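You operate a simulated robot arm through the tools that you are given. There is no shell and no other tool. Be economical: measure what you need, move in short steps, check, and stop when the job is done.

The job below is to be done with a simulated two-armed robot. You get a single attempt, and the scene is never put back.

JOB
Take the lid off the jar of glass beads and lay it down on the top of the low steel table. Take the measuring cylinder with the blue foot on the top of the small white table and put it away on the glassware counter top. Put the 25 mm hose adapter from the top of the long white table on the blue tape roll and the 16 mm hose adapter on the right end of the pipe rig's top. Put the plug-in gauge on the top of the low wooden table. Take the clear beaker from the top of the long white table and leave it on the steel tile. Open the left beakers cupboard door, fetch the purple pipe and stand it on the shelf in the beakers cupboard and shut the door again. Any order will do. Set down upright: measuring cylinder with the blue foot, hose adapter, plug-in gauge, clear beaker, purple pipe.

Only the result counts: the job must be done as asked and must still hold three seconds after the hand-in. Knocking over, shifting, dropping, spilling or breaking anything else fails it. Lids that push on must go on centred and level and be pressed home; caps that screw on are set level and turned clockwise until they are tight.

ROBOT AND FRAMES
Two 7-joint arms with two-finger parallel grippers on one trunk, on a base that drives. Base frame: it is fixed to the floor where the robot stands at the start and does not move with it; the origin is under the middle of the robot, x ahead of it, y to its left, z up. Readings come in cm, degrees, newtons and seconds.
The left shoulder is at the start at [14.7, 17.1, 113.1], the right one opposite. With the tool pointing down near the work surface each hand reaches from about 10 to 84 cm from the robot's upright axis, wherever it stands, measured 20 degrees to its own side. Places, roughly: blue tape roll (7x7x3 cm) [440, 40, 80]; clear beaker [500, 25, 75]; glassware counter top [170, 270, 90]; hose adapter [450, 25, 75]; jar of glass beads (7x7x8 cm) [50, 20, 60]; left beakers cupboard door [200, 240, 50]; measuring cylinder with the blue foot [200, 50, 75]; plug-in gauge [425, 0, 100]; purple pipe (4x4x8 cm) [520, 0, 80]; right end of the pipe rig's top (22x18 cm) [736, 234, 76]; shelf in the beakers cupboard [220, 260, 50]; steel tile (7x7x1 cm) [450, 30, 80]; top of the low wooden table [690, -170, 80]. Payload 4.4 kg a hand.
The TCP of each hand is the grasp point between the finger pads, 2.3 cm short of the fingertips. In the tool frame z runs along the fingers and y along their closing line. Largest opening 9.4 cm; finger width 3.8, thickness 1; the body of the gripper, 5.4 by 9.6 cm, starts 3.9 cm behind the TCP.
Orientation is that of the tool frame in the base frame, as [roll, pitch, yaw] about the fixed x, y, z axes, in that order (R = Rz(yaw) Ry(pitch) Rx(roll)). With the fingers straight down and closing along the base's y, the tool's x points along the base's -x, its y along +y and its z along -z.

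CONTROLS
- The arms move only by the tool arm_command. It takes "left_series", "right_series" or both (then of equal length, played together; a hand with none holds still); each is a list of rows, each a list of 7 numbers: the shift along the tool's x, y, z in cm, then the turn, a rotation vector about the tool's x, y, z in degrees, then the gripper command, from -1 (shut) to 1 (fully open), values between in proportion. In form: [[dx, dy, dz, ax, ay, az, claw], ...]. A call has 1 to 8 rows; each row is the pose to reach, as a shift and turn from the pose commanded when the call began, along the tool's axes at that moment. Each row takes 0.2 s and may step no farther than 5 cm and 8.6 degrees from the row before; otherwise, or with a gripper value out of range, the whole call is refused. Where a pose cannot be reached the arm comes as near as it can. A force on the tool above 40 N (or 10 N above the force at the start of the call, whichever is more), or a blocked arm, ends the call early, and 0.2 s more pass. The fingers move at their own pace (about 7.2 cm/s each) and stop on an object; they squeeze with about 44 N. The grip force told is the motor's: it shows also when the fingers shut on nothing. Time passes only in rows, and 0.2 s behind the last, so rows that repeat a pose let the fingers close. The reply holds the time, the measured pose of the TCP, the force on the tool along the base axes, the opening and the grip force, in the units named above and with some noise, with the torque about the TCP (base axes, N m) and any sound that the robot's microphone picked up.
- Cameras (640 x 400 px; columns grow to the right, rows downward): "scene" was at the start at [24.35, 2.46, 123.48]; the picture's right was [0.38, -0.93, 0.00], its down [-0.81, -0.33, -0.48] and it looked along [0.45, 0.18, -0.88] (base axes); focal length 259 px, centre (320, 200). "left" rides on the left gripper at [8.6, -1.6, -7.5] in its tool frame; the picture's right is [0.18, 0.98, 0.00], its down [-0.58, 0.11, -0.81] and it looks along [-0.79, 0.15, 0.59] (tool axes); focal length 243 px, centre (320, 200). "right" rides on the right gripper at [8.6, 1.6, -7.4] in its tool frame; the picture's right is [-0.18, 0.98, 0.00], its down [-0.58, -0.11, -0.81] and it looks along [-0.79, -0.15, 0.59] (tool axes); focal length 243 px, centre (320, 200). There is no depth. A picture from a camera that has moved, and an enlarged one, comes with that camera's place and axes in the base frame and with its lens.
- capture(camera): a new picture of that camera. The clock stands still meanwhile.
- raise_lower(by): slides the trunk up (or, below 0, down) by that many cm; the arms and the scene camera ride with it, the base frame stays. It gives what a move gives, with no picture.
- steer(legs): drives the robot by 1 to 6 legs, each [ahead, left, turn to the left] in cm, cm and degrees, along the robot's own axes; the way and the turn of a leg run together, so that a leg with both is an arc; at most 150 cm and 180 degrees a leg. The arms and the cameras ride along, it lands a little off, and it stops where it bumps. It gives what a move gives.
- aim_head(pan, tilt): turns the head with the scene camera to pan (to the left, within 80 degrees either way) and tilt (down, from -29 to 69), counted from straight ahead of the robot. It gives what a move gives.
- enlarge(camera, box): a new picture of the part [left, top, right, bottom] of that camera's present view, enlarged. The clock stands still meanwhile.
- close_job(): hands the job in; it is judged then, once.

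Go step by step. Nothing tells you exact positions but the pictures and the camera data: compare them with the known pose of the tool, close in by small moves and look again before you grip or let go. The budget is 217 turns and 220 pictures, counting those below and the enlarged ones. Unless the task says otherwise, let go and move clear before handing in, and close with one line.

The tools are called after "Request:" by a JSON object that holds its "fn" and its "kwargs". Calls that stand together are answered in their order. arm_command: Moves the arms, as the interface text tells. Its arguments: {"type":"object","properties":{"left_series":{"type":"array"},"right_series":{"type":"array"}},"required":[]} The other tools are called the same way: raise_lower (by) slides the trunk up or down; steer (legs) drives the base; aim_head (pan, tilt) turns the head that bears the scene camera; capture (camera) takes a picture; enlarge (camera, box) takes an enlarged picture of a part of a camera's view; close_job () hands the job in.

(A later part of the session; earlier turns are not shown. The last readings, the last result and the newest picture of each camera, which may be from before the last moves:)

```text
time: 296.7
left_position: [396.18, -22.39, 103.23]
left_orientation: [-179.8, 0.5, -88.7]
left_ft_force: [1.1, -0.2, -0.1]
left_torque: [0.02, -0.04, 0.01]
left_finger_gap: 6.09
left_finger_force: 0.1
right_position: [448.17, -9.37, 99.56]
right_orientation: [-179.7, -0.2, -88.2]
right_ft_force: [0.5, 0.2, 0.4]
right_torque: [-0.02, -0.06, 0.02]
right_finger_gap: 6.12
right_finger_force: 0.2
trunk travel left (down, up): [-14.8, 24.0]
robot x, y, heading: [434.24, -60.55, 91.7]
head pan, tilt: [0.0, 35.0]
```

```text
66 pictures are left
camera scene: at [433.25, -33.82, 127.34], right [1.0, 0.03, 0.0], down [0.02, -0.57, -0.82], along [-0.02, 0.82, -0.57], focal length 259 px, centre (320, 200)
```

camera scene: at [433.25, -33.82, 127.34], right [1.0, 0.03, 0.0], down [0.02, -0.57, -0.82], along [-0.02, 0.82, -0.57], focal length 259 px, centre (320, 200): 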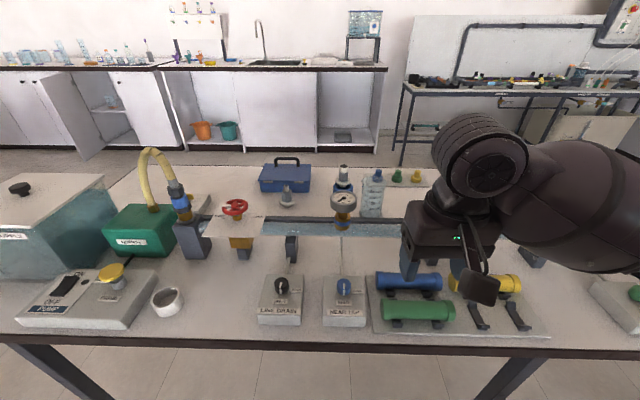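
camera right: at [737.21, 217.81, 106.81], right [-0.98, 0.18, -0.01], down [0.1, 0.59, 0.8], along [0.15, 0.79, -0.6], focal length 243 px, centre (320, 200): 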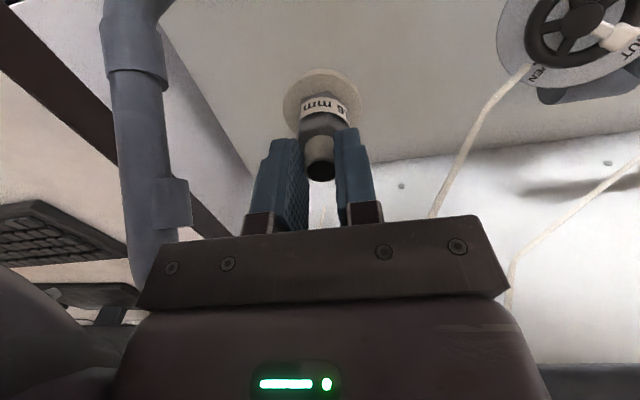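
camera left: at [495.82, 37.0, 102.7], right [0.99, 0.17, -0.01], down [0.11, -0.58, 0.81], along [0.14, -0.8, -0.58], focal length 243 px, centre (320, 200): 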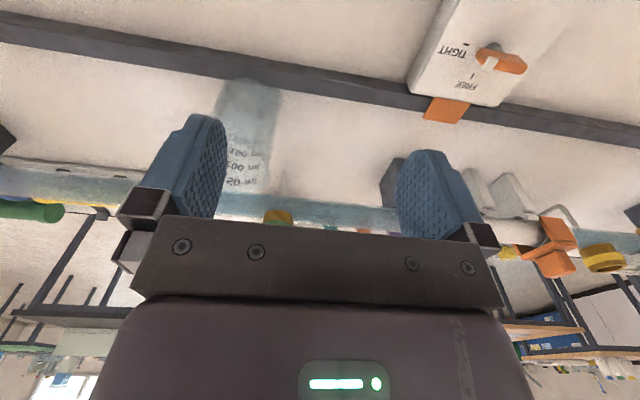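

Request:
{"fn": "raise_lower", "kwargs": {"by": 8}}

Request:
{"fn": "steer", "kwargs": {"legs": [[6, 14, -1.5]]}}

Request:
{"fn": "arm_command", "kwargs": {"right_series": [[-4, 0, 0, 0, 0, 0, 0.8], [-8, -1, 0, 0, 0, 0, 1], [-11, -2, 0, 0, 0, 0, 1]]}}

Request:
{"fn": "capture", "kwargs": {"camera": "right"}}

Request:
{"fn": "capture", "kwargs": {"camera": "scene"}}

```text
time: 297.8
left_position: [396.25, -22.35, 111.16]
left_orientation: [-179.8, 0.4, -88.6]
left_ft_force: [0.8, 0.2, 0.9]
left_torque: [-0.04, -0.03, -0.03]
left_finger_gap: 6.09
left_finger_force: 0.0
right_position: [448.14, -9.19, 107.44]
right_orientation: [-179.9, -0.3, -88.1]
right_ft_force: [0.1, 0.7, -1.0]
right_torque: [-0.02, 0.01, -0.02]
right_finger_gap: 6.13
right_finger_force: 0.0
trunk travel left (down, up): [-22.8, 16.0]
robot x, y, heading: [434.35, -60.75, 91.6]
head pan, tilt: [0.0, 35.0]
```

```text
time: 299.7
left_position: [382.91, -15.77, 111.14]
left_orientation: [-179.8, 0.5, -90.1]
left_ft_force: [0.4, 0.5, 0.8]
left_torque: [-0.02, -0.01, 0.02]
left_finger_gap: 6.12
left_finger_force: 0.0
right_position: [435.29, -3.97, 107.59]
right_orientation: [-179.7, 0.0, -89.5]
right_ft_force: [0.2, -0.7, -0.4]
right_torque: [0.01, -0.01, 0.02]
right_finger_gap: 6.09
right_finger_force: 0.0
trunk travel left (down, up): [-22.8, 16.0]
robot x, y, heading: [419.66, -54.74, 89.9]
head pan, tilt: [0.0, 35.0]
```

```text
time: 300.5
left_position: [382.94, -15.75, 111.15]
left_orientation: [-179.8, 0.4, -90.2]
left_ft_force: [0.5, -0.1, 0.0]
left_torque: [0.01, 0.04, 0.0]
left_finger_gap: 6.11
left_finger_force: 0.0
right_position: [437.18, 7.14, 107.69]
right_orientation: [-179.9, -0.1, -89.5]
right_ft_force: [0.4, -0.3, 0.6]
right_torque: [0.01, 0.01, 0.01]
right_finger_gap: 9.41
right_finger_force: 0.1
trunk travel left (down, up): [-22.8, 16.0]
robot x, y, heading: [419.82, -54.97, 90.0]
head pan, tilt: [0.0, 35.0]
```

```text
65 pictures are left
camera right: at [435.82, -1.62, 115.21], right [-0.98, 0.18, 0.0], down [0.1, 0.58, 0.81], along [0.14, 0.79, -0.59], focal length 243 px, centre (320, 200)
```

right: 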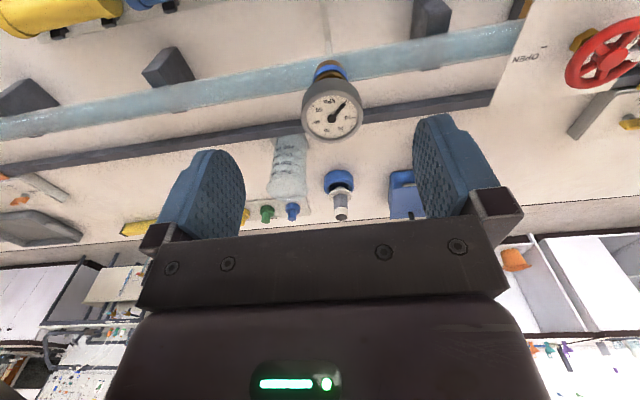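

```text
64 pictures are left
camera scene: at [419.74, -35.43, 136.28], right [1.0, 0.0, 0.0], down [0.0, -0.57, -0.82], along [0.0, 0.82, -0.57], focal length 259 px, centre (320, 200)
```

scene: 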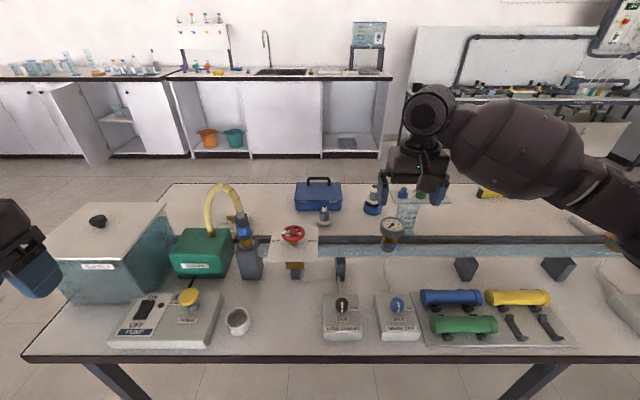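

Request:
{"fn": "arm_command", "kwargs": {"right_series": [[-3.3, 0.45, 1, 0, 0, 0, 1], [-3.3, 0.45, 4.5, 0, 0, 0, 1], [-3.3, 0.45, 6.5, 0, 0, 0, 1]]}}

Request:
{"fn": "capture", "kwargs": {"camera": "right"}}

Request:
{"fn": "enlarge", "kwargs": {"camera": "scene", "box": [320, 160, 480, 260]}}

```text
time: 301.3
left_position: [383.02, -15.8, 111.15]
left_orientation: [-179.8, 0.5, -90.1]
left_ft_force: [-0.2, -0.3, 0.7]
left_torque: [-0.03, 0.02, 0.03]
left_finger_gap: 6.1
left_finger_force: 0.2
right_position: [436.79, 10.38, 101.07]
right_orientation: [-179.8, -0.1, -89.5]
right_ft_force: [0.6, -0.5, -0.5]
right_torque: [-0.03, 0.0, -0.02]
right_finger_gap: 9.39
right_finger_force: 0.1
trunk travel left (down, up): [-22.8, 16.0]
robot x, y, heading: [419.88, -54.67, 90.2]
head pan, tilt: [0.0, 35.0]
```

```text
63 pictures are left
camera right: at [435.37, 1.57, 108.6], right [-0.98, 0.18, 0.0], down [0.1, 0.58, 0.81], along [0.14, 0.79, -0.59], focal length 243 px, centre (320, 200)
```

right: 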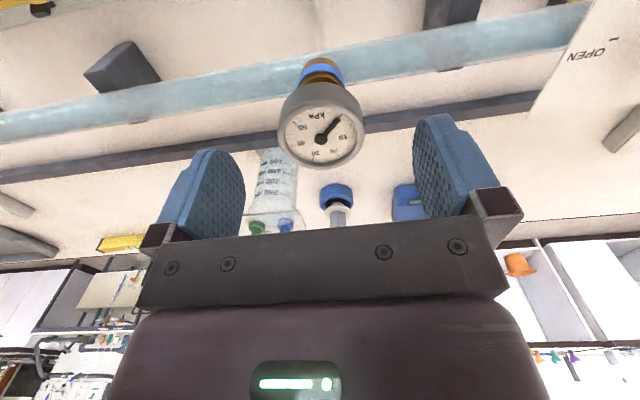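

```text
4.00 times, centred on (400, 210) of scene
camera zoom: at [419.73, -35.45, 136.28], right [1.0, 0.0, 0.0], down [0.0, -0.57, -0.82], along [0.0, 0.82, -0.57], focal length 1037 px, centre (0, 160)
```

zoom: 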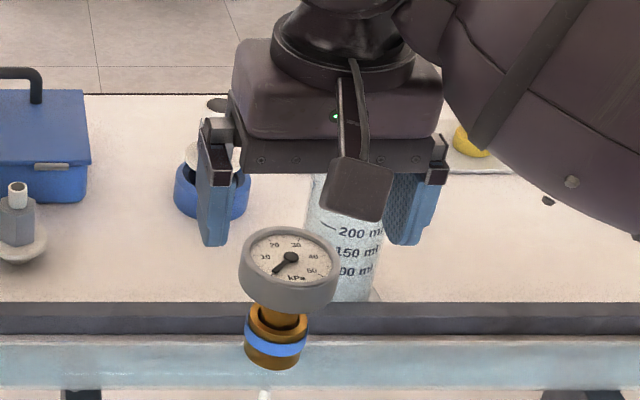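

Request:
{"fn": "arm_command", "kwargs": {"right_series": [[0, 0, 2.5, 0, 0, 0, 1], [0, 0, 4.8, 0, 0, 0, 1], [0, 0, 4.8, 0, 0, 0, -1], [0, 0, 4.8, 0, 0, 0, -1], [0, 0, 4.8, 0, 0, 0, -1], [0, 0, 4.8, 0, 0, 0, -1]]}}

Request:
{"fn": "arm_command", "kwargs": {"right_series": [[0, 0, -0.5, 0, 0, 0, -1], [0, 0, -1, 0, 0, 0, -1], [0, 0, -1.5, 0, 0, 0, -1], [0, 0, -2.5, 0, 0, 0, -1]]}}

Request:
{"fn": "enlarge", "kwargs": {"camera": "scene", "box": [320, 160, 480, 260]}}

```text
time: 302.7
left_position: [382.98, -15.76, 111.16]
left_orientation: [-179.8, 0.4, -90.1]
left_ft_force: [-0.2, -0.7, -0.2]
left_torque: [-0.01, 0.01, -0.01]
left_finger_gap: 6.11
left_finger_force: 0.0
right_position: [436.76, 10.3, 96.35]
right_orientation: [-179.9, -0.1, -89.5]
right_ft_force: [1.3, -0.1, 0.6]
right_torque: [0.01, 0.0, -0.03]
right_finger_gap: 5.71
right_finger_force: 43.9
trunk travel left (down, up): [-22.8, 16.0]
robot x, y, heading: [419.66, -54.54, 90.3]
head pan, tilt: [0.0, 35.0]
```

```text
time: 303.7
left_position: [383.16, -15.81, 111.15]
left_orientation: [-179.8, 0.5, -90.1]
left_ft_force: [-0.1, 0.9, 0.2]
left_torque: [0.0, -0.03, 0.02]
left_finger_gap: 6.09
left_finger_force: 0.1
right_position: [436.75, 10.21, 98.78]
right_orientation: [-179.8, -0.2, -89.5]
right_ft_force: [0.8, 0.1, -3.1]
right_torque: [-0.06, 0.02, 0.02]
right_finger_gap: 5.7
right_finger_force: 43.7
trunk travel left (down, up): [-22.8, 16.0]
robot x, y, heading: [419.6, -55.03, 89.8]
head pan, tilt: [0.0, 35.0]
```

```text
4.00 times, centred on (400, 210) of scene
camera zoom: at [419.75, -35.49, 136.3], right [1.0, 0.0, 0.0], down [0.0, -0.57, -0.82], along [0.0, 0.82, -0.57], focal length 1037 px, centre (0, 160)
```

zoom: 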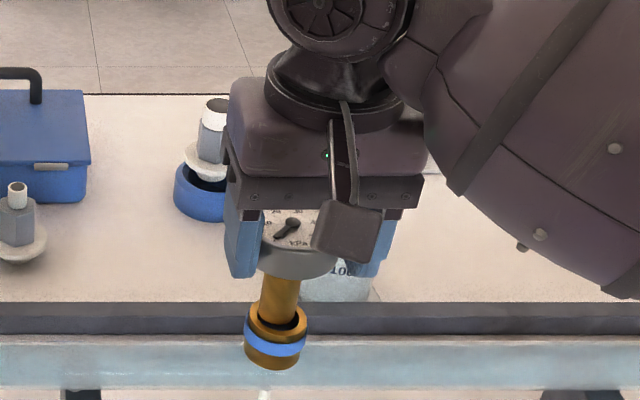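

Request:
{"fn": "arm_command", "kwargs": {"right_series": [[0, 0, -2, 0, 0, 0, -1], [0, 0, -5, 0, 0, 0, -1], [0, 0, -9, 0, 0, 0, -1]]}}

Request:
{"fn": "capture", "kwargs": {"camera": "scene"}}

```text
time: 304.5
left_position: [382.94, -15.97, 111.21]
left_orientation: [-179.8, 0.5, -90.1]
left_ft_force: [0.8, -0.3, 0.5]
left_torque: [0.0, 0.01, 0.0]
left_finger_gap: 6.09
left_finger_force: 0.2
right_position: [436.83, 10.36, 107.73]
right_orientation: [-179.8, -0.2, -89.5]
right_ft_force: [-0.4, -0.4, -2.9]
right_torque: [-0.05, -0.01, -0.02]
right_finger_gap: 5.7
right_finger_force: 44.5
trunk travel left (down, up): [-22.8, 16.0]
robot x, y, heading: [419.45, -54.7, 89.9]
head pan, tilt: [0.0, 35.0]
```

```text
60 pictures are left
camera scene: at [419.73, -35.54, 136.31], right [1.0, 0.0, 0.0], down [0.0, -0.57, -0.82], along [0.0, 0.82, -0.57], focal length 259 px, centre (320, 200)
```

scene: 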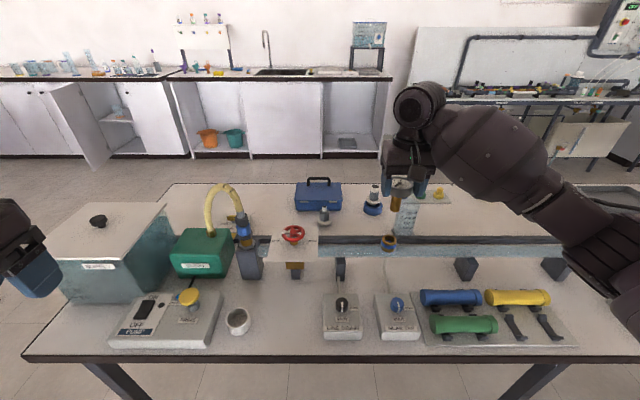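

Request:
{"fn": "arm_command", "kwargs": {"right_series": [[4, 0, 0, 0, 0, 0, -1], [8, 0, 0, 0, 0, 0, -1], [12, 0, 0, 0, 0, 0, -1], [15, 0, 0, 0, 0, 0, -1]]}}

Request:
{"fn": "steer", "kwargs": {"legs": [[-8, 0, 0], [0, -125, 0]]}}

Request:
{"fn": "aim_head", "kwargs": {"pan": 10, "tilt": 40}}

Request:
{"fn": "capture", "kwargs": {"camera": "scene"}}

```text
time: 305.5
left_position: [383.01, -15.87, 111.15]
left_orientation: [-179.8, 0.5, -90.0]
left_ft_force: [-0.3, 0.4, 0.2]
left_torque: [0.01, -0.02, -0.01]
left_finger_gap: 6.12
left_finger_force: 0.1
right_position: [436.82, -4.89, 107.7]
right_orientation: [-179.8, -0.1, -89.5]
right_ft_force: [0.0, -0.4, -1.0]
right_torque: [-0.04, -0.01, 0.0]
right_finger_gap: 5.7
right_finger_force: 43.9
trunk travel left (down, up): [-22.8, 16.0]
robot x, y, heading: [419.72, -54.79, 90.0]
head pan, tilt: [0.0, 35.0]
```

```text
time: 317.5
left_position: [509.37, -23.03, 111.25]
left_orientation: [-179.8, 0.5, -89.8]
left_ft_force: [-0.7, 0.7, -0.4]
left_torque: [0.03, 0.0, -0.01]
left_finger_gap: 6.12
left_finger_force: 0.0
right_position: [563.01, -11.9, 107.69]
right_orientation: [-179.8, -0.2, -89.2]
right_ft_force: [0.1, -0.3, -2.5]
right_torque: [-0.06, -0.01, -0.03]
right_finger_gap: 5.66
right_finger_force: 43.4
trunk travel left (down, up): [-22.8, 16.0]
robot x, y, heading: [546.22, -61.79, 90.3]
head pan, tilt: [0.0, 35.0]
```

```text
time: 318.2
left_position: [509.31, -23.11, 111.27]
left_orientation: [-179.8, 0.6, -89.7]
left_ft_force: [-0.9, 0.2, 0.3]
left_torque: [0.01, -0.02, 0.01]
left_finger_gap: 6.13
left_finger_force: 0.1
right_position: [563.04, -11.92, 107.73]
right_orientation: [-179.9, -0.1, -89.2]
right_ft_force: [0.0, 0.4, -2.1]
right_torque: [-0.02, 0.01, 0.01]
right_finger_gap: 5.68
right_finger_force: 44.4
trunk travel left (down, up): [-22.8, 16.0]
robot x, y, heading: [546.5, -61.89, 90.5]
head pan, tilt: [10.0, 40.0]
```

```text
59 pictures are left
camera scene: at [544.69, -43.03, 135.54], right [0.98, 0.18, 0.0], down [0.12, -0.63, -0.77], along [-0.14, 0.75, -0.64], focal length 259 px, centre (320, 200)
```

scene: 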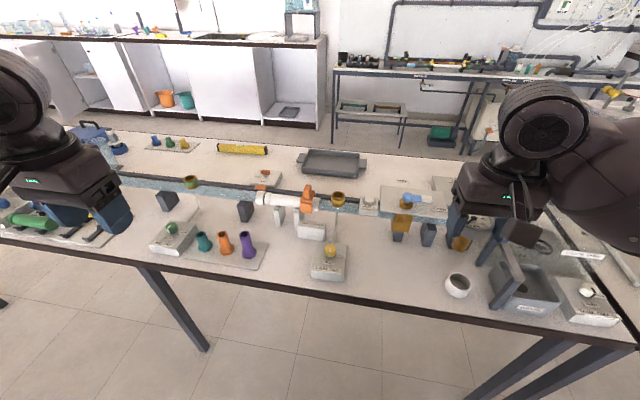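

Request:
{"fn": "enlarge", "kwargs": {"camera": "scene", "box": [180, 210, 300, 285]}}

Request:
{"fn": "arm_command", "kwargs": {"left_series": [[0, 0, 0, 0, -8.2, 0, 0.3], [0, 0, 0, 0, -16.4, 0, 0.3], [0, 0, 0, 0, -24.6, 0, 0.3], [0, 0, 0, 0, -32.8, 0, 0.3], [0, 0, 0, 0, -41, 0, 0.3], [0, 0, 0, 0, -45.5, 0, 0.3]]}}

Request:
{"fn": "capture", "kwargs": {"camera": "left"}}

```text
5.33 times, centred on (240, 248) of scene
camera zoom: at [544.69, -43.03, 135.54], right [0.98, 0.18, 0.0], down [0.12, -0.63, -0.77], along [-0.14, 0.75, -0.64], focal length 1383 px, centre (747, -53)
```

zoom: 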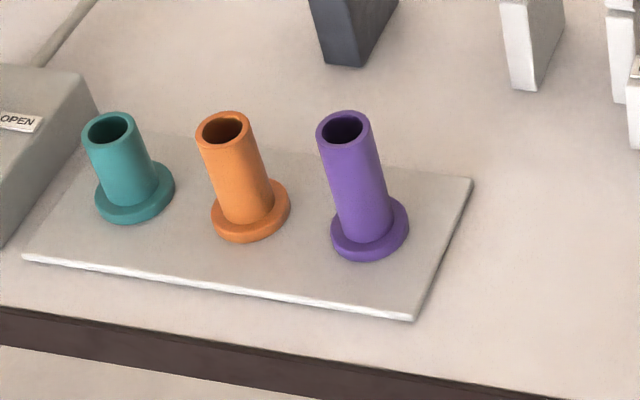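

```text
time: 319.6
left_position: [504.48, -25.73, 109.75]
left_orientation: [-173.2, 29.4, -88.1]
left_ft_force: [-2.2, -1.3, -0.3]
left_torque: [0.11, -0.09, -0.07]
left_finger_gap: 6.08
left_finger_force: 0.1
left hand out of reach, approached as far as the arm can: row 3, 4, 5, 6
right_position: [562.75, -12.13, 107.79]
right_orientation: [-179.6, 0.0, -89.1]
right_ft_force: [-1.6, -1.1, -0.8]
right_torque: [0.0, -0.07, 0.0]
right_finger_gap: 5.66
right_finger_force: 43.4
trunk travel left (down, up): [-22.8, 16.0]
robot x, y, heading: [546.33, -62.19, 90.6]
head pan, tilt: [10.0, 40.0]
```

```text
57 pictures are left
camera left: at [505.73, -36.9, 112.11], right [-0.97, -0.14, -0.19], down [-0.21, 0.12, 0.97], along [-0.11, 0.98, -0.14], focal length 243 px, centre (320, 200)
```

left: 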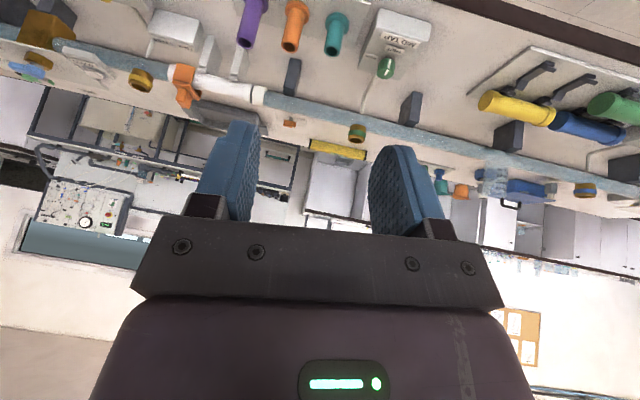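

Request:
{"fn": "arm_command", "kwargs": {"left_series": [[0.87, -1.5, 4.1, 0, 0, 0, 0.2], [1.75, -3, 8.25, 0, 0, 0, 0.2], [2.6, -4.5, 12.4, 0, 0, 0, 0.2], [3.5, -6, 16.5, 0, 0, 0, 0.2], [4.4, -7.5, 20.6, 0, 0, 0, 0.2], [5.24, -8.9, 24.75, 0, 0, 0, 0.2]]}}

Request:
{"fn": "capture", "kwargs": {"camera": "left"}}

Request:
{"fn": "capture", "kwargs": {"camera": "scene"}}

```text
time: 321.0
left_position: [514.46, -18.71, 90.03]
left_orientation: [-173.3, 29.3, -88.2]
left_ft_force: [0.5, -0.4, -0.3]
left_torque: [0.03, -0.01, 0.02]
left_finger_gap: 5.62
left_finger_force: 0.0
left hand out of reach, approached as far as the arm can: row 6
right_position: [562.99, -11.96, 107.73]
right_orientation: [-179.8, 0.1, -89.2]
right_ft_force: [-0.7, -0.5, -2.2]
right_torque: [-0.01, -0.05, -0.02]
right_finger_gap: 5.65
right_finger_force: 44.1
trunk travel left (down, up): [-22.8, 16.0]
robot x, y, heading: [546.29, -61.95, 90.4]
head pan, tilt: [10.0, 40.0]
```

```text
56 pictures are left
camera left: at [515.74, -29.81, 92.38], right [-0.97, -0.13, -0.19], down [-0.21, 0.12, 0.97], along [-0.11, 0.98, -0.14], focal length 243 px, centre (320, 200)
```

left: 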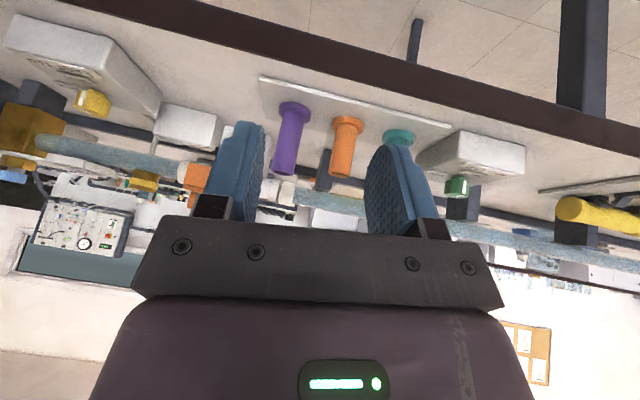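

```text
55 pictures are left
camera scene: at [544.61, -43.18, 135.58], right [0.98, 0.18, 0.0], down [0.12, -0.63, -0.77], along [-0.14, 0.75, -0.64], focal length 259 px, centre (320, 200)
```

scene: 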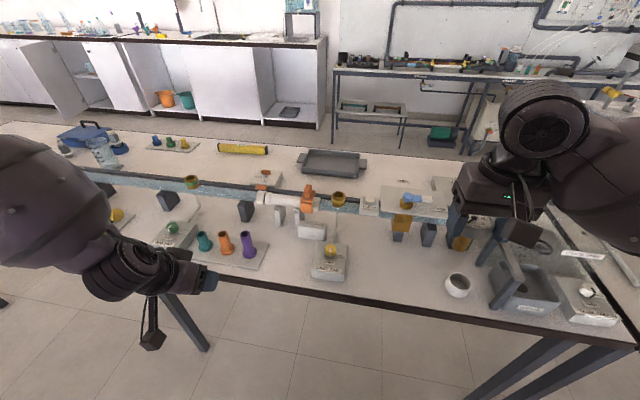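

Request:
{"fn": "arm_command", "kwargs": {"left_series": [[-2, -1.2, 1.1, 0, 0, 0, 0.2], [-4, -2.4, 2.2, -3, 0, 0, 0.2], [-6.1, -3.7, 3.2, -6.7, 0, 0, 0.2], [-6.1, -3.7, 3.2, -6.7, -5, 0, 0.2], [-6.1, -3.7, 3.2, -6.7, -10, 0, 0.2], [-6.1, -3.7, 3.2, -6.7, -15.5, 0, 0.2]]}}

Request:
{"fn": "capture", "kwargs": {"camera": "left"}}

```text
time: 322.4
left_position: [516.02, -12.5, 94.87]
left_orientation: [-179.3, 44.7, -87.0]
left_ft_force: [-0.1, 0.4, -0.4]
left_torque: [0.02, 0.02, 0.02]
left_finger_gap: 5.64
left_finger_force: 0.1
left hand out of reach, approached as far as the arm can: row 1, 2, 3, 4, 5, 6
right_position: [563.03, -11.98, 107.63]
right_orientation: [-179.7, -0.1, -89.2]
right_ft_force: [1.0, 0.2, -2.0]
right_torque: [-0.05, 0.05, -0.01]
right_finger_gap: 5.66
right_finger_force: 44.0
trunk travel left (down, up): [-22.8, 16.0]
robot x, y, heading: [546.42, -61.9, 90.2]
head pan, tilt: [10.0, 40.0]
```

```text
54 pictures are left
camera left: at [518.2, -23.87, 94.03], right [-0.97, -0.17, -0.14], down [-0.11, -0.16, 0.98], along [-0.19, 0.97, 0.14], focal length 243 px, centre (320, 200)
```

left: 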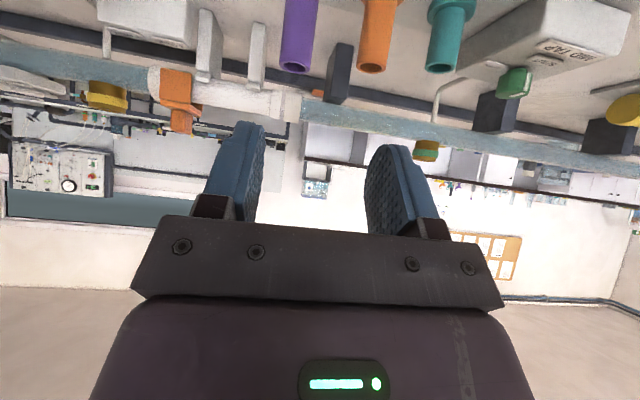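

Request:
{"fn": "raise_lower", "kwargs": {"by": -8}}

Request:
{"fn": "capture", "kwargs": {"camera": "left"}}

```text
time: 323.6
left_position: [515.81, -12.66, 87.3]
left_orientation: [-179.2, 44.9, -87.1]
left_ft_force: [-0.7, 0.1, 0.3]
left_torque: [0.03, -0.02, -0.01]
left_finger_gap: 5.64
left_finger_force: 0.1
right_position: [563.06, -12.01, 99.93]
right_orientation: [-179.8, 0.0, -89.2]
right_ft_force: [-0.2, -0.1, -1.6]
right_torque: [-0.02, 0.01, -0.01]
right_finger_gap: 5.67
right_finger_force: 44.2
trunk travel left (down, up): [-14.8, 24.0]
robot x, y, heading: [546.48, -61.62, 90.5]
head pan, tilt: [10.0, 40.0]
```

```text
53 pictures are left
camera left: at [517.88, -23.99, 86.38], right [-0.98, -0.17, -0.14], down [-0.11, -0.16, 0.98], along [-0.19, 0.97, 0.14], focal length 243 px, centre (320, 200)
```

left: 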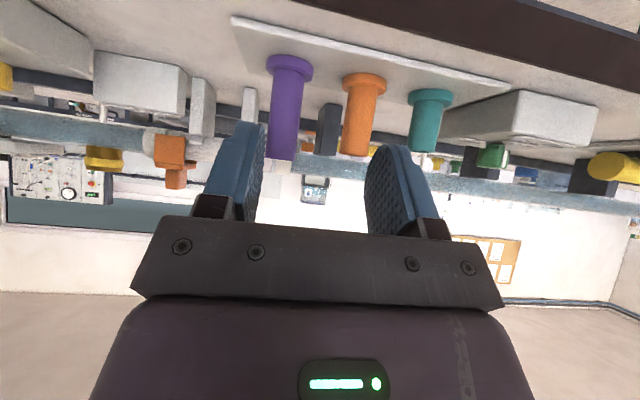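

Request:
{"fn": "arm_command", "kwargs": {"left_series": [[0, -2.5, 0, 0, 0, 0, 0], [-1.4, -2.5, 2.8, 0, 0, 0, 0], [-2.4, -2.5, 4.7, 0, 0, 0, 0]]}}

Request:
{"fn": "capture", "kwargs": {"camera": "left"}}

Request:
{"fn": "enlarge", "kwargs": {"camera": "scene", "box": [180, 210, 300, 285]}}

```text
time: 324.4
left_position: [517.81, -7.44, 85.43]
left_orientation: [-179.4, 44.7, -87.0]
left_ft_force: [0.5, 0.1, 0.3]
left_torque: [0.02, 0.0, 0.01]
left_finger_gap: 4.71
left_finger_force: 0.2
right_position: [563.1, -11.87, 99.69]
right_orientation: [-179.9, -0.1, -89.2]
right_ft_force: [0.1, 0.8, -1.6]
right_torque: [-0.03, -0.01, -0.03]
right_finger_gap: 5.64
right_finger_force: 44.1
trunk travel left (down, up): [-14.8, 24.0]
robot x, y, heading: [546.38, -61.82, 90.3]
head pan, tilt: [10.0, 40.0]
```

```text
52 pictures are left
camera left: at [520.05, -18.73, 84.59], right [-0.98, -0.17, -0.14], down [-0.11, -0.16, 0.98], along [-0.19, 0.97, 0.14], focal length 243 px, centre (320, 200)
```

left: 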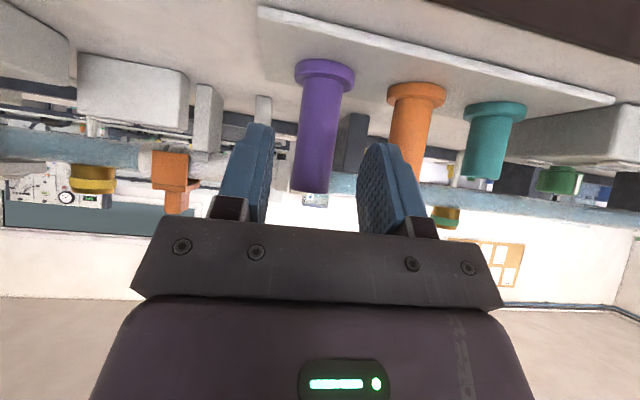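

```text
5.33 times, centred on (240, 248) of scene
camera zoom: at [544.65, -35.6, 126.57], right [0.98, 0.18, 0.0], down [0.12, -0.63, -0.77], along [-0.14, 0.75, -0.64], focal length 1383 px, centre (747, -53)
```

zoom: 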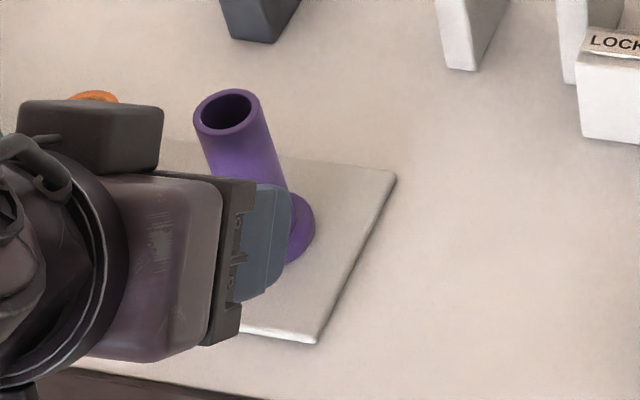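

Request:
{"fn": "arm_command", "kwargs": {"left_series": [[-1.1, -0.3, 1.8, 0, 0, 0, 0], [-2.1, -0.3, 3.5, 0, 0, 0, 0], [-2.1, -0.3, 3.5, 0, 0, 0, -1], [-2.1, -0.3, 3.5, 0, 0, 0, -1], [-2.1, -0.3, 3.5, 0, 0, 0, -1]]}}

Request:
{"fn": "capture", "kwargs": {"camera": "left"}}

```text
time: 325.6
left_position: [517.97, -3.61, 84.22]
left_orientation: [-179.4, 44.6, -86.9]
left_ft_force: [0.1, 0.9, 0.8]
left_torque: [0.02, 0.04, 0.0]
left_finger_gap: 2.45
left_finger_force: 44.3
right_position: [563.1, -11.81, 99.67]
right_orientation: [-179.9, -0.2, -89.2]
right_ft_force: [-0.2, -0.5, -1.9]
right_torque: [-0.08, -0.01, -0.02]
right_finger_gap: 5.65
right_finger_force: 44.4
trunk travel left (down, up): [-14.8, 24.0]
robot x, y, heading: [545.87, -62.13, 90.7]
head pan, tilt: [10.0, 40.0]
```

```text
50 pictures are left
camera left: at [520.22, -14.78, 83.47], right [-0.98, -0.17, -0.14], down [-0.11, -0.16, 0.98], along [-0.19, 0.97, 0.14], focal length 243 px, centre (320, 200)
```

left: 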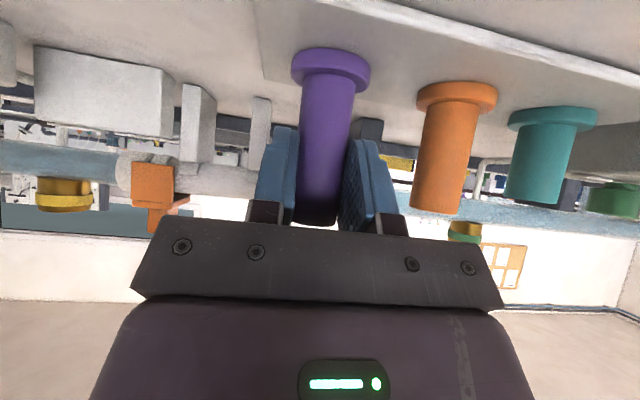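

Request:
{"fn": "raise_lower", "kwargs": {"by": 10}}

Request:
{"fn": "steer", "kwargs": {"legs": [[-14, 0, -0.5]]}}

Request:
{"fn": "capture", "kwargs": {"camera": "left"}}

Request:
{"fn": "aim_head", "kwargs": {"pan": -60, "tilt": 25}}

Request:
{"fn": "capture", "kwargs": {"camera": "scene"}}

```text
time: 326.9
left_position: [518.1, -3.81, 105.46]
left_orientation: [-178.3, 57.5, -86.2]
left_ft_force: [0.4, 0.3, -1.1]
left_torque: [-0.05, 0.02, -0.02]
left_finger_gap: 2.45
left_finger_force: 43.7
right_position: [563.15, -11.8, 109.48]
right_orientation: [-179.8, -0.2, -89.3]
right_ft_force: [-0.1, 0.1, -2.8]
right_torque: [-0.04, 0.01, 0.01]
right_finger_gap: 5.67
right_finger_force: 43.7
trunk travel left (down, up): [-24.8, 14.0]
robot x, y, heading: [546.28, -61.92, 90.3]
head pan, tilt: [10.0, 40.0]
```

```text
time: 328.2
left_position: [518.77, -17.33, 105.63]
left_orientation: [-178.3, 57.7, -86.7]
left_ft_force: [-0.4, -0.2, -0.9]
left_torque: [0.0, -0.02, 0.01]
left_finger_gap: 2.43
left_finger_force: 44.2
right_position: [563.62, -25.9, 109.69]
right_orientation: [-179.8, -0.2, -89.8]
right_ft_force: [0.3, 0.0, -1.6]
right_torque: [-0.03, 0.02, -0.01]
right_finger_gap: 5.66
right_finger_force: 44.4
trunk travel left (down, up): [-24.8, 14.0]
robot x, y, heading: [546.16, -75.76, 89.8]
head pan, tilt: [10.0, 40.0]
```

```text
49 pictures are left
camera left: at [520.82, -28.24, 102.33], right [-0.98, -0.13, -0.17], down [-0.11, -0.37, 0.92], along [-0.18, 0.92, 0.35], focal length 243 px, centre (320, 200)
```

left: 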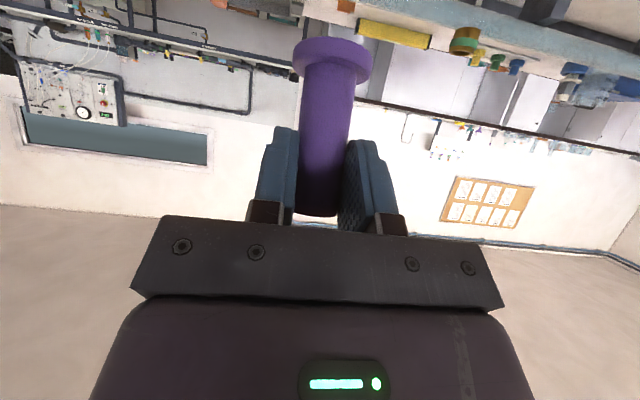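

```text
time: 329.6
left_position: [518.79, -17.33, 105.59]
left_orientation: [-178.3, 57.5, -86.9]
left_ft_force: [-0.4, 0.0, -0.1]
left_torque: [-0.02, 0.02, 0.03]
left_finger_gap: 2.41
left_finger_force: 44.0
right_position: [563.65, -25.81, 109.68]
right_orientation: [-179.8, -0.1, -89.9]
right_ft_force: [0.1, 0.5, -1.9]
right_torque: [-0.08, -0.06, 0.04]
right_finger_gap: 5.66
right_finger_force: 43.3
trunk travel left (down, up): [-24.8, 14.0]
robot x, y, heading: [546.34, -75.44, 89.5]
head pan, tilt: [-60.0, 25.0]
```

```text
48 pictures are left
camera scene: at [554.35, -61.99, 140.0], right [0.5, -0.87, 0.0], down [-0.37, -0.21, -0.91], along [0.79, 0.45, -0.42], focal length 259 px, centre (320, 200)
```

scene: 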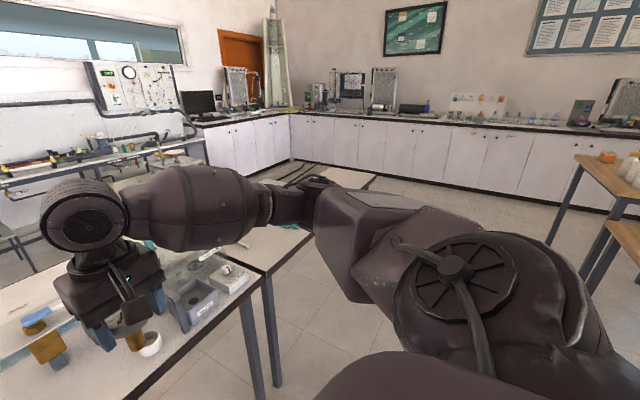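

Request:
{"fn": "steer", "kwargs": {"legs": [[0, -149, 0], [0, 0, -179.5]]}}

Request:
{"fn": "aim_head", "kwargs": {"pan": 0, "tilt": 40}}

Request:
{"fn": "capture", "kwargs": {"camera": "scene"}}

```text
time: 350.6
left_position: [729.43, -133.15, 105.58]
left_orientation: [-178.3, 57.6, 95.0]
left_ft_force: [0.4, 0.2, -0.8]
left_torque: [0.01, 0.02, 0.02]
left_finger_gap: 2.38
left_finger_force: 43.8
right_position: [684.48, -125.92, 109.61]
right_orientation: [-179.7, -0.1, 92.0]
right_ft_force: [0.2, -0.1, -1.8]
right_torque: [0.08, 0.0, 0.0]
right_finger_gap: 5.53
right_finger_force: 43.1
trunk travel left (down, up): [-24.8, 14.0]
robot x, y, heading: [700.26, -75.62, -88.2]
head pan, tilt: [-60.0, 25.0]
```

```text
time: 351.9
left_position: [729.53, -133.13, 105.57]
left_orientation: [-178.3, 57.6, 95.0]
left_ft_force: [-0.2, 0.3, -0.2]
left_torque: [0.04, -0.04, 0.01]
left_finger_gap: 2.38
left_finger_force: 43.9
right_position: [684.4, -125.92, 109.61]
right_orientation: [-179.8, -0.2, 92.1]
right_ft_force: [0.3, 1.1, -2.4]
right_torque: [0.03, -0.01, -0.01]
right_finger_gap: 5.52
right_finger_force: 44.0
trunk travel left (down, up): [-24.8, 14.0]
robot x, y, heading: [700.14, -75.87, -88.3]
head pan, tilt: [0.0, 40.0]
```

```text
47 pictures are left
camera scene: at [700.81, -93.25, 137.67], right [-1.0, -0.03, 0.0], down [-0.02, 0.64, -0.77], along [0.02, -0.77, -0.64], focal length 259 px, centre (320, 200)
```

scene: 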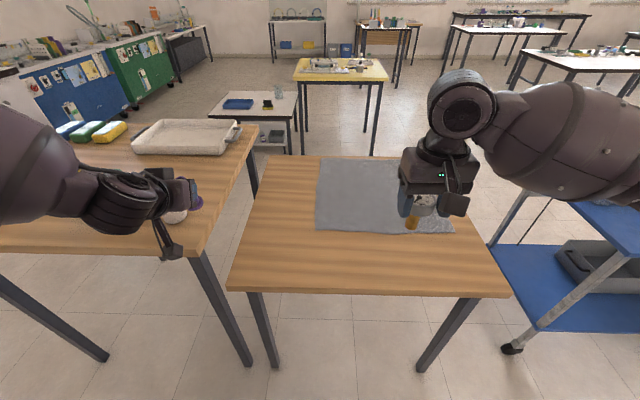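

Request:
{"fn": "arm_command", "kwargs": {"right_series": [[-4.5, 0, 0, 0, 0, 0, -1], [-9, 0, 1.5, 0, 0, 0, -1], [-10, 0, 5.5, 0, 0, 0, -1], [-10, 0, 10, 0, 0, 0, -1], [-10, 0, 14, 0, 0, 0, -1]]}}

Request:
{"fn": "enlarge", "kwargs": {"camera": "scene", "box": [320, 160, 480, 260]}}

Request:
{"fn": "capture", "kwargs": {"camera": "right"}}

```text
time: 353.1
left_position: [729.51, -133.03, 105.48]
left_orientation: [-178.3, 57.6, 95.0]
left_ft_force: [1.0, -0.2, -0.7]
left_torque: [-0.03, 0.03, 0.02]
left_finger_gap: 2.39
left_finger_force: 44.3
right_position: [684.99, -136.02, 95.55]
right_orientation: [-179.7, -0.1, 92.0]
right_ft_force: [-0.1, -0.2, -2.1]
right_torque: [0.05, 0.02, 0.0]
right_finger_gap: 5.52
right_finger_force: 43.9
trunk travel left (down, up): [-24.8, 14.0]
robot x, y, heading: [700.03, -75.32, -88.5]
head pan, tilt: [0.0, 40.0]
```

```text
4.00 times, centred on (400, 210) of scene
camera zoom: at [700.8, -93.3, 137.65], right [-1.0, -0.03, 0.0], down [-0.02, 0.64, -0.77], along [0.02, -0.77, -0.64], focal length 1037 px, centre (0, 160)
```

zoom: 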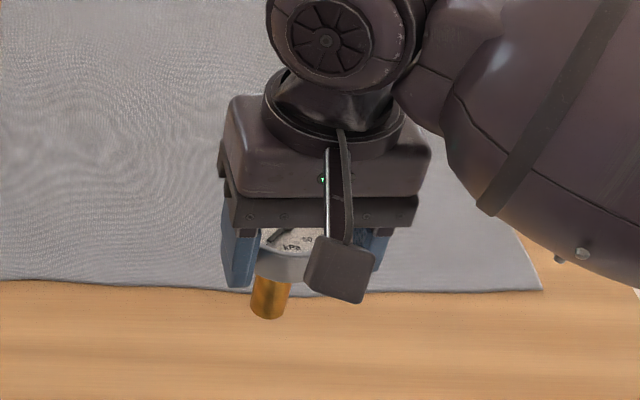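

```text
45 pictures are left
camera right: at [686.46, -127.42, 103.06], right [0.99, -0.15, 0.0], down [-0.09, -0.59, 0.81], along [-0.12, -0.8, -0.59], focal length 243 px, centre (320, 200)
```

right: 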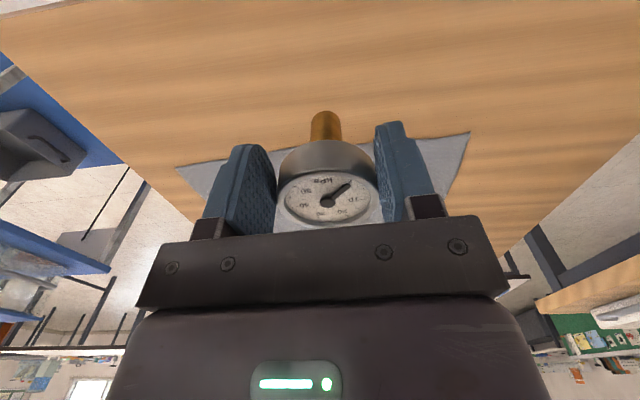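

Request:
{"fn": "arm_command", "kwargs": {"right_series": [[0, 0, 2.5, 0, 0, 0, -1], [0, 0, 4.5, 0, 0, 0, -1], [0, 0, 5.3, 0, 0, 0, -1], [0, 0, 6.1, 0, 0, 0, -1], [0, 0, 6.8, 0, 0, 0, -1], [0, 0, 7.4, 0, 0, 0, -1], [0, 0, 8, 0, 0, 0, -1], [0, 0, 8.5, 0, 0, 0, -1]]}}

Request:
{"fn": "enlarge", "kwargs": {"camera": "scene", "box": [320, 180, 480, 280]}}

```text
time: 354.9
left_position: [729.59, -133.15, 105.64]
left_orientation: [-178.2, 57.6, 94.9]
left_ft_force: [-0.3, 0.1, -0.3]
left_torque: [0.04, 0.01, 0.02]
left_finger_gap: 2.36
left_finger_force: 44.1
right_position: [684.66, -135.92, 87.01]
right_orientation: [-179.8, -0.1, 92.1]
right_ft_force: [0.2, 0.9, -2.8]
right_torque: [0.04, 0.05, 0.02]
right_finger_gap: 5.51
right_finger_force: 43.9
trunk travel left (down, up): [-24.8, 14.0]
robot x, y, heading: [700.19, -75.6, -88.1]
head pan, tilt: [0.0, 40.0]
```

```text
4.00 times, centred on (400, 230) of scene
camera zoom: at [700.82, -93.26, 137.66], right [-1.0, -0.03, 0.0], down [-0.02, 0.64, -0.77], along [0.02, -0.77, -0.64], focal length 1037 px, centre (0, 80)
```

zoom: 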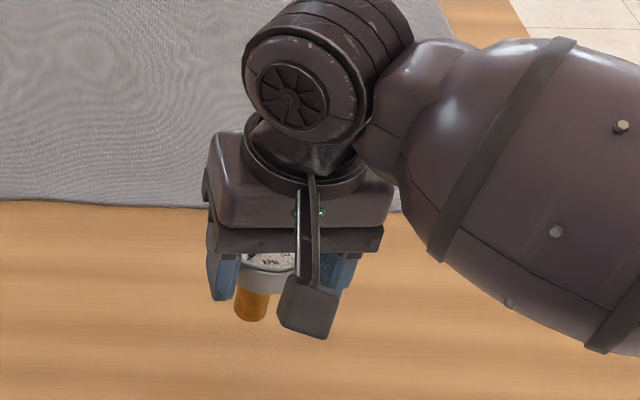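

Request:
{"fn": "arm_command", "kwargs": {"right_series": [[0, 0, 0.8, 0, 0, 0, -1], [0, 0, 1.6, 0, 0, 0, -1], [0, 0, 2.3, 0, 0, 0, -1], [0, 0, 3, 0, 0, 0, -1], [0, 0, 3.7, 0, 0, 0, -1], [0, 0, 4.4, 0, 0, 0, -1], [0, 0, 5, 0, 0, 0, -1], [0, 0, 5.6, 0, 0, 0, -1]]}}

Request:
{"fn": "enlarge", "kwargs": {"camera": "scene", "box": [320, 200, 480, 300]}}

```text
time: 356.7
left_position: [729.65, -132.8, 105.78]
left_orientation: [-178.2, 57.8, 95.1]
left_ft_force: [-0.4, 0.1, -0.5]
left_torque: [0.01, 0.01, -0.02]
left_finger_gap: 2.39
left_finger_force: 44.3
right_position: [684.73, -135.9, 81.66]
right_orientation: [-179.8, 0.1, 92.0]
right_ft_force: [-0.9, 8.9, 26.8]
right_torque: [-0.4, -0.05, 0.01]
right_finger_gap: 5.29
right_finger_force: 43.8
trunk travel left (down, up): [-24.8, 14.0]
robot x, y, heading: [700.15, -75.45, -88.4]
head pan, tilt: [0.0, 40.0]
```

```text
4.00 times, centred on (400, 250) of scene
camera zoom: at [700.87, -92.94, 137.73], right [-1.0, -0.03, 0.0], down [-0.02, 0.64, -0.77], along [0.02, -0.77, -0.64], focal length 1037 px, centre (0, 0)
```

zoom: 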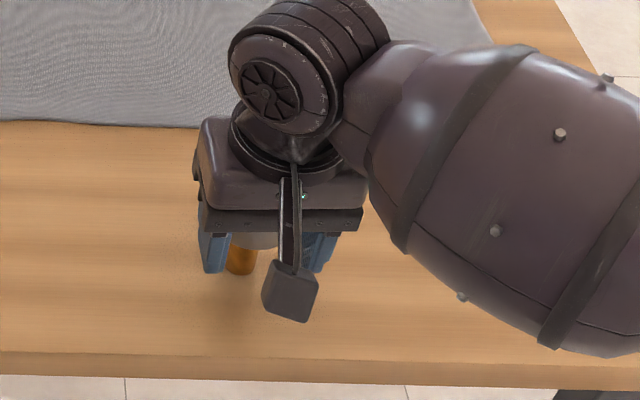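

Request:
{"fn": "capture", "kwargs": {"camera": "right"}}

```text
42 pictures are left
camera right: at [686.22, -127.25, 89.21], right [0.99, -0.15, 0.0], down [-0.09, -0.58, 0.81], along [-0.12, -0.8, -0.59], focal length 243 px, centre (320, 200)
```

right: 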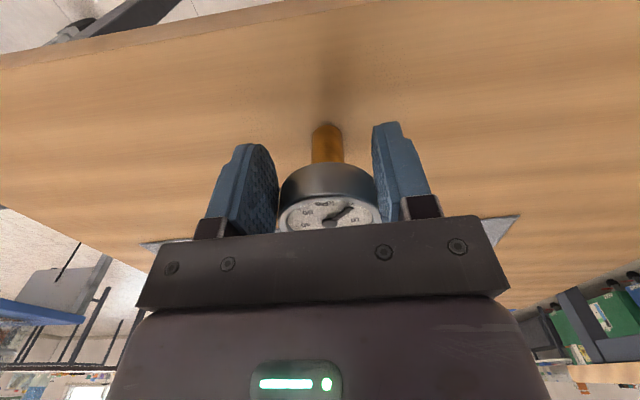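

Request:
{"fn": "arm_command", "kwargs": {"right_series": [[0, 0, -0.3, 0, 0, 0, -1], [0, 0, -0.3, 0, 0, 0, 0.1], [0, 0, -0.3, 0, 0, 0, 0.4], [0, 0, -0.3, 0, 0, 0, 0.7], [0, 0, -0.3, 0, 0, 0, 1]]}}

Request:
{"fn": "capture", "kwargs": {"camera": "right"}}

```text
time: 357.9
left_position: [729.47, -133.08, 105.67]
left_orientation: [-178.3, 57.6, 94.9]
left_ft_force: [-0.9, -0.4, -0.3]
left_torque: [0.01, 0.02, 0.01]
left_finger_gap: 2.41
left_finger_force: 43.9
right_position: [684.61, -135.92, 81.75]
right_orientation: [-179.8, -0.1, 92.0]
right_ft_force: [-0.4, -0.8, 0.0]
right_torque: [0.01, 0.01, -0.01]
right_finger_gap: 9.4
right_finger_force: 0.1
trunk travel left (down, up): [-24.8, 14.0]
robot x, y, heading: [700.16, -75.58, -88.5]
head pan, tilt: [0.0, 40.0]
```

```text
41 pictures are left
camera right: at [686.14, -127.38, 89.29], right [0.99, -0.15, 0.0], down [-0.09, -0.59, 0.81], along [-0.12, -0.8, -0.59], focal length 243 px, centre (320, 200)
```

right: 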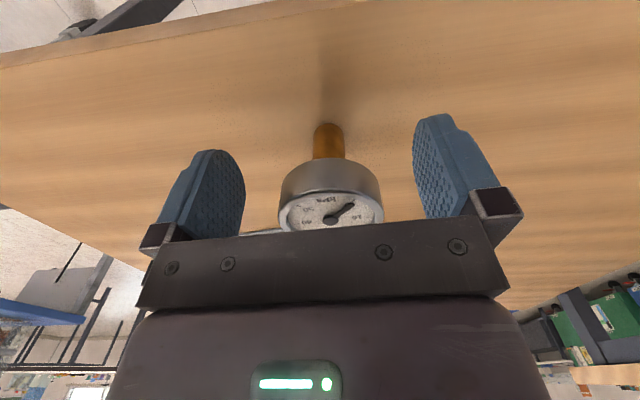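

Gauge stands. I raise the hand straight up and check.

Request:
{"fn": "arm_command", "kwargs": {"right_series": [[0, 0, -3, 0, 0, 0, 1], [0, 0, -7, 0, 0, 0, 1], [0, 0, -11.5, 0, 0, 0, 1], [0, 0, -16, 0, 0, 0, 1], [4, 0, -18, 0, 0, 0, 0.6]]}}

Request:
{"fn": "capture", "kwargs": {"camera": "scene"}}

```text
time: 359.1
left_position: [729.5, -133.03, 105.76]
left_orientation: [-178.3, 57.7, 95.0]
left_ft_force: [-0.1, 0.2, -0.7]
left_torque: [0.0, -0.01, 0.01]
left_finger_gap: 2.35
left_finger_force: 44.3
right_position: [684.17, -131.75, 99.92]
right_orientation: [-179.8, -0.1, 92.0]
right_ft_force: [0.2, -0.1, 0.4]
right_torque: [-0.01, 0.01, -0.02]
right_finger_gap: 7.51
right_finger_force: 0.1
trunk travel left (down, up): [-24.8, 14.0]
robot x, y, heading: [699.92, -75.87, -88.3]
head pan, tilt: [0.0, 40.0]
```

```text
40 pictures are left
camera scene: at [700.74, -93.12, 137.69], right [-1.0, -0.03, 0.0], down [-0.02, 0.64, -0.77], along [0.02, -0.77, -0.64], focal length 259 px, centre (320, 200)
```

scene: 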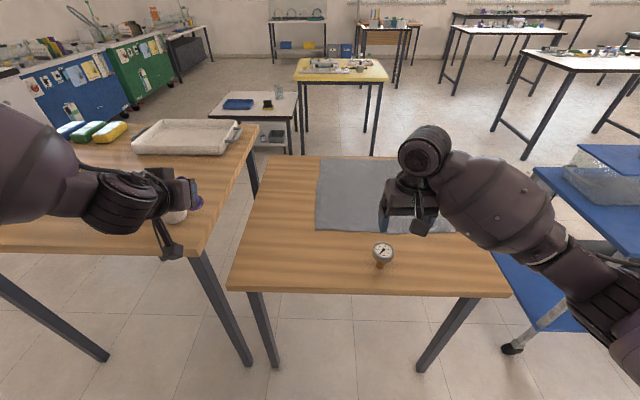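

Request:
{"fn": "steer", "kwargs": {"legs": [[-8, 0, 0], [0, 0, -91.7], [130, 0, 0], [130, 0, 0], [124, 0, 0], [0, 0, -90]]}}

Request:
{"fn": "aim_head", "kwargs": {"pan": 10, "tilt": 25}}

Request:
{"fn": "capture", "kwargs": {"camera": "scene"}}

```text
time: 386.0
left_position: [287.35, -9.36, 105.73]
left_orientation: [-178.3, 57.5, -86.6]
left_ft_force: [0.2, 0.9, -0.8]
left_torque: [0.01, 0.02, -0.01]
left_finger_gap: 2.35
left_finger_force: 44.1
right_position: [332.17, -11.95, 99.84]
right_orientation: [-179.8, -0.1, -89.6]
right_ft_force: [0.6, -0.2, -0.3]
right_torque: [-0.02, 0.01, -0.01]
right_finger_gap: 7.51
right_finger_force: 0.1
trunk travel left (down, up): [-24.8, 14.0]
robot x, y, heading: [314.94, -67.45, 90.5]
head pan, tilt: [0.0, 40.0]
```

```text
time: 386.7
left_position: [287.14, -9.39, 105.72]
left_orientation: [-178.3, 57.6, -86.5]
left_ft_force: [-0.2, 0.7, 0.2]
left_torque: [-0.03, -0.02, -0.02]
left_finger_gap: 2.37
left_finger_force: 44.4
right_position: [332.32, -11.9, 99.82]
right_orientation: [-179.8, -0.2, -89.5]
right_ft_force: [0.0, -0.1, -0.5]
right_torque: [0.02, 0.05, -0.02]
right_finger_gap: 7.5
right_finger_force: 0.0
trunk travel left (down, up): [-24.8, 14.0]
robot x, y, heading: [314.99, -67.89, 90.4]
head pan, tilt: [10.0, 25.0]
```

```text
39 pictures are left
camera scene: at [313.41, -49.5, 139.99], right [0.98, 0.17, 0.0], down [0.07, -0.42, -0.91], along [-0.16, 0.89, -0.42], focal length 259 px, centre (320, 200)
```

scene: 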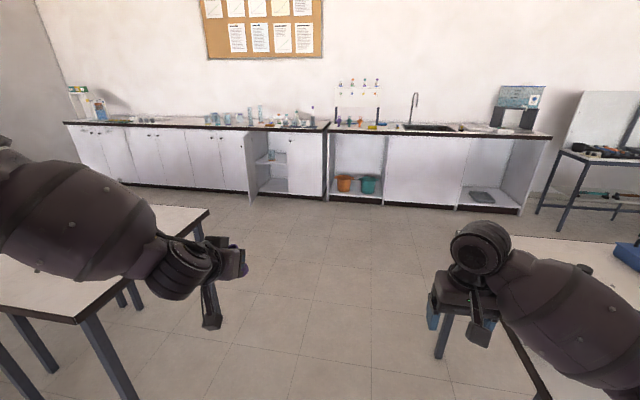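

Request:
{"fn": "steer", "kwargs": {"legs": [[95, 0, -0.4], [92, 0, 0], [0, 70, 0]]}}

Request:
{"fn": "aim_head", "kwargs": {"pan": 15, "tilt": 40}}

Request:
{"fn": "capture", "kwargs": {"camera": "scene"}}

```text
time: 402.1
left_position: [219.72, 176.8, 105.62]
left_orientation: [-178.3, 57.6, -87.1]
left_ft_force: [-0.6, -0.1, -0.4]
left_torque: [-0.02, 0.03, 0.0]
left_finger_gap: 2.35
left_finger_force: 44.3
right_position: [264.7, 173.87, 99.72]
right_orientation: [-179.8, -0.1, -90.2]
right_ft_force: [0.0, 0.8, 0.0]
right_torque: [0.02, 0.0, 0.01]
right_finger_gap: 7.54
right_finger_force: 0.0
trunk travel left (down, up): [-24.8, 14.0]
robot x, y, heading: [246.51, 118.66, 89.5]
head pan, tilt: [10.0, 25.0]
```

```text
time: 402.9
left_position: [219.72, 176.89, 105.64]
left_orientation: [-178.3, 57.5, -87.1]
left_ft_force: [0.3, 0.0, -0.5]
left_torque: [0.0, 0.03, -0.02]
left_finger_gap: 2.38
left_finger_force: 43.7
right_position: [264.67, 173.86, 99.78]
right_orientation: [-179.8, -0.1, -90.1]
right_ft_force: [-0.2, -0.4, 0.4]
right_torque: [-0.02, -0.02, 0.02]
right_finger_gap: 7.53
right_finger_force: 0.0
trunk travel left (down, up): [-24.8, 14.0]
robot x, y, heading: [246.98, 118.07, 89.5]
head pan, tilt: [15.0, 40.0]
```

```text
38 pictures are left
camera scene: at [244.96, 135.65, 137.67], right [0.97, 0.25, 0.0], down [0.16, -0.62, -0.77], along [-0.19, 0.74, -0.64], focal length 259 px, centre (320, 200)
```

scene: 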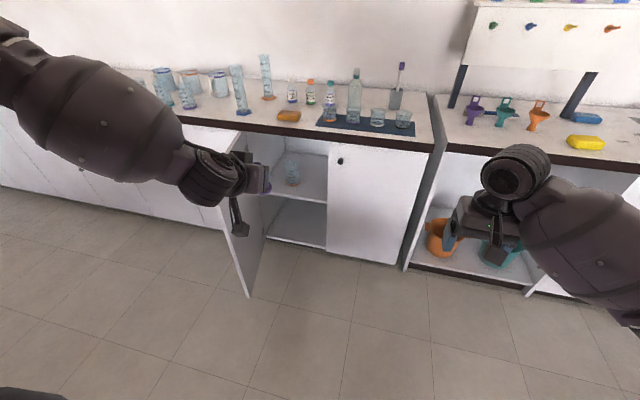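

Request:
{"fn": "raise_lower", "kwargs": {"by": -24}}

Request:
{"fn": "capture", "kwargs": {"camera": "scene"}}

```text
time: 405.4
left_position: [219.78, 175.77, 71.45]
left_orientation: [-179.6, 42.0, -88.1]
left_ft_force: [0.7, -0.2, -1.1]
left_torque: [-0.02, -0.01, -0.01]
left_finger_gap: 2.36
left_finger_force: 44.4
right_position: [264.64, 173.78, 75.97]
right_orientation: [-179.8, 0.1, -90.0]
right_ft_force: [-0.3, 0.0, -0.4]
right_torque: [0.0, -0.02, 0.01]
right_finger_gap: 7.53
right_finger_force: 0.1
trunk travel left (down, up): [-0.8, 38.0]
robot x, y, heading: [247.05, 118.45, 89.6]
head pan, tilt: [15.0, 40.0]
```

```text
37 pictures are left
camera scene: at [245.14, 156.7, 109.43], right [0.97, 0.25, 0.0], down [0.16, -0.62, -0.77], along [-0.19, 0.74, -0.64], focal length 259 px, centre (320, 200)
```

scene: 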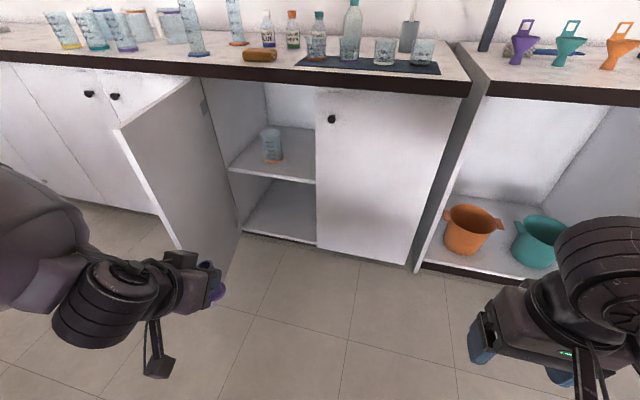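

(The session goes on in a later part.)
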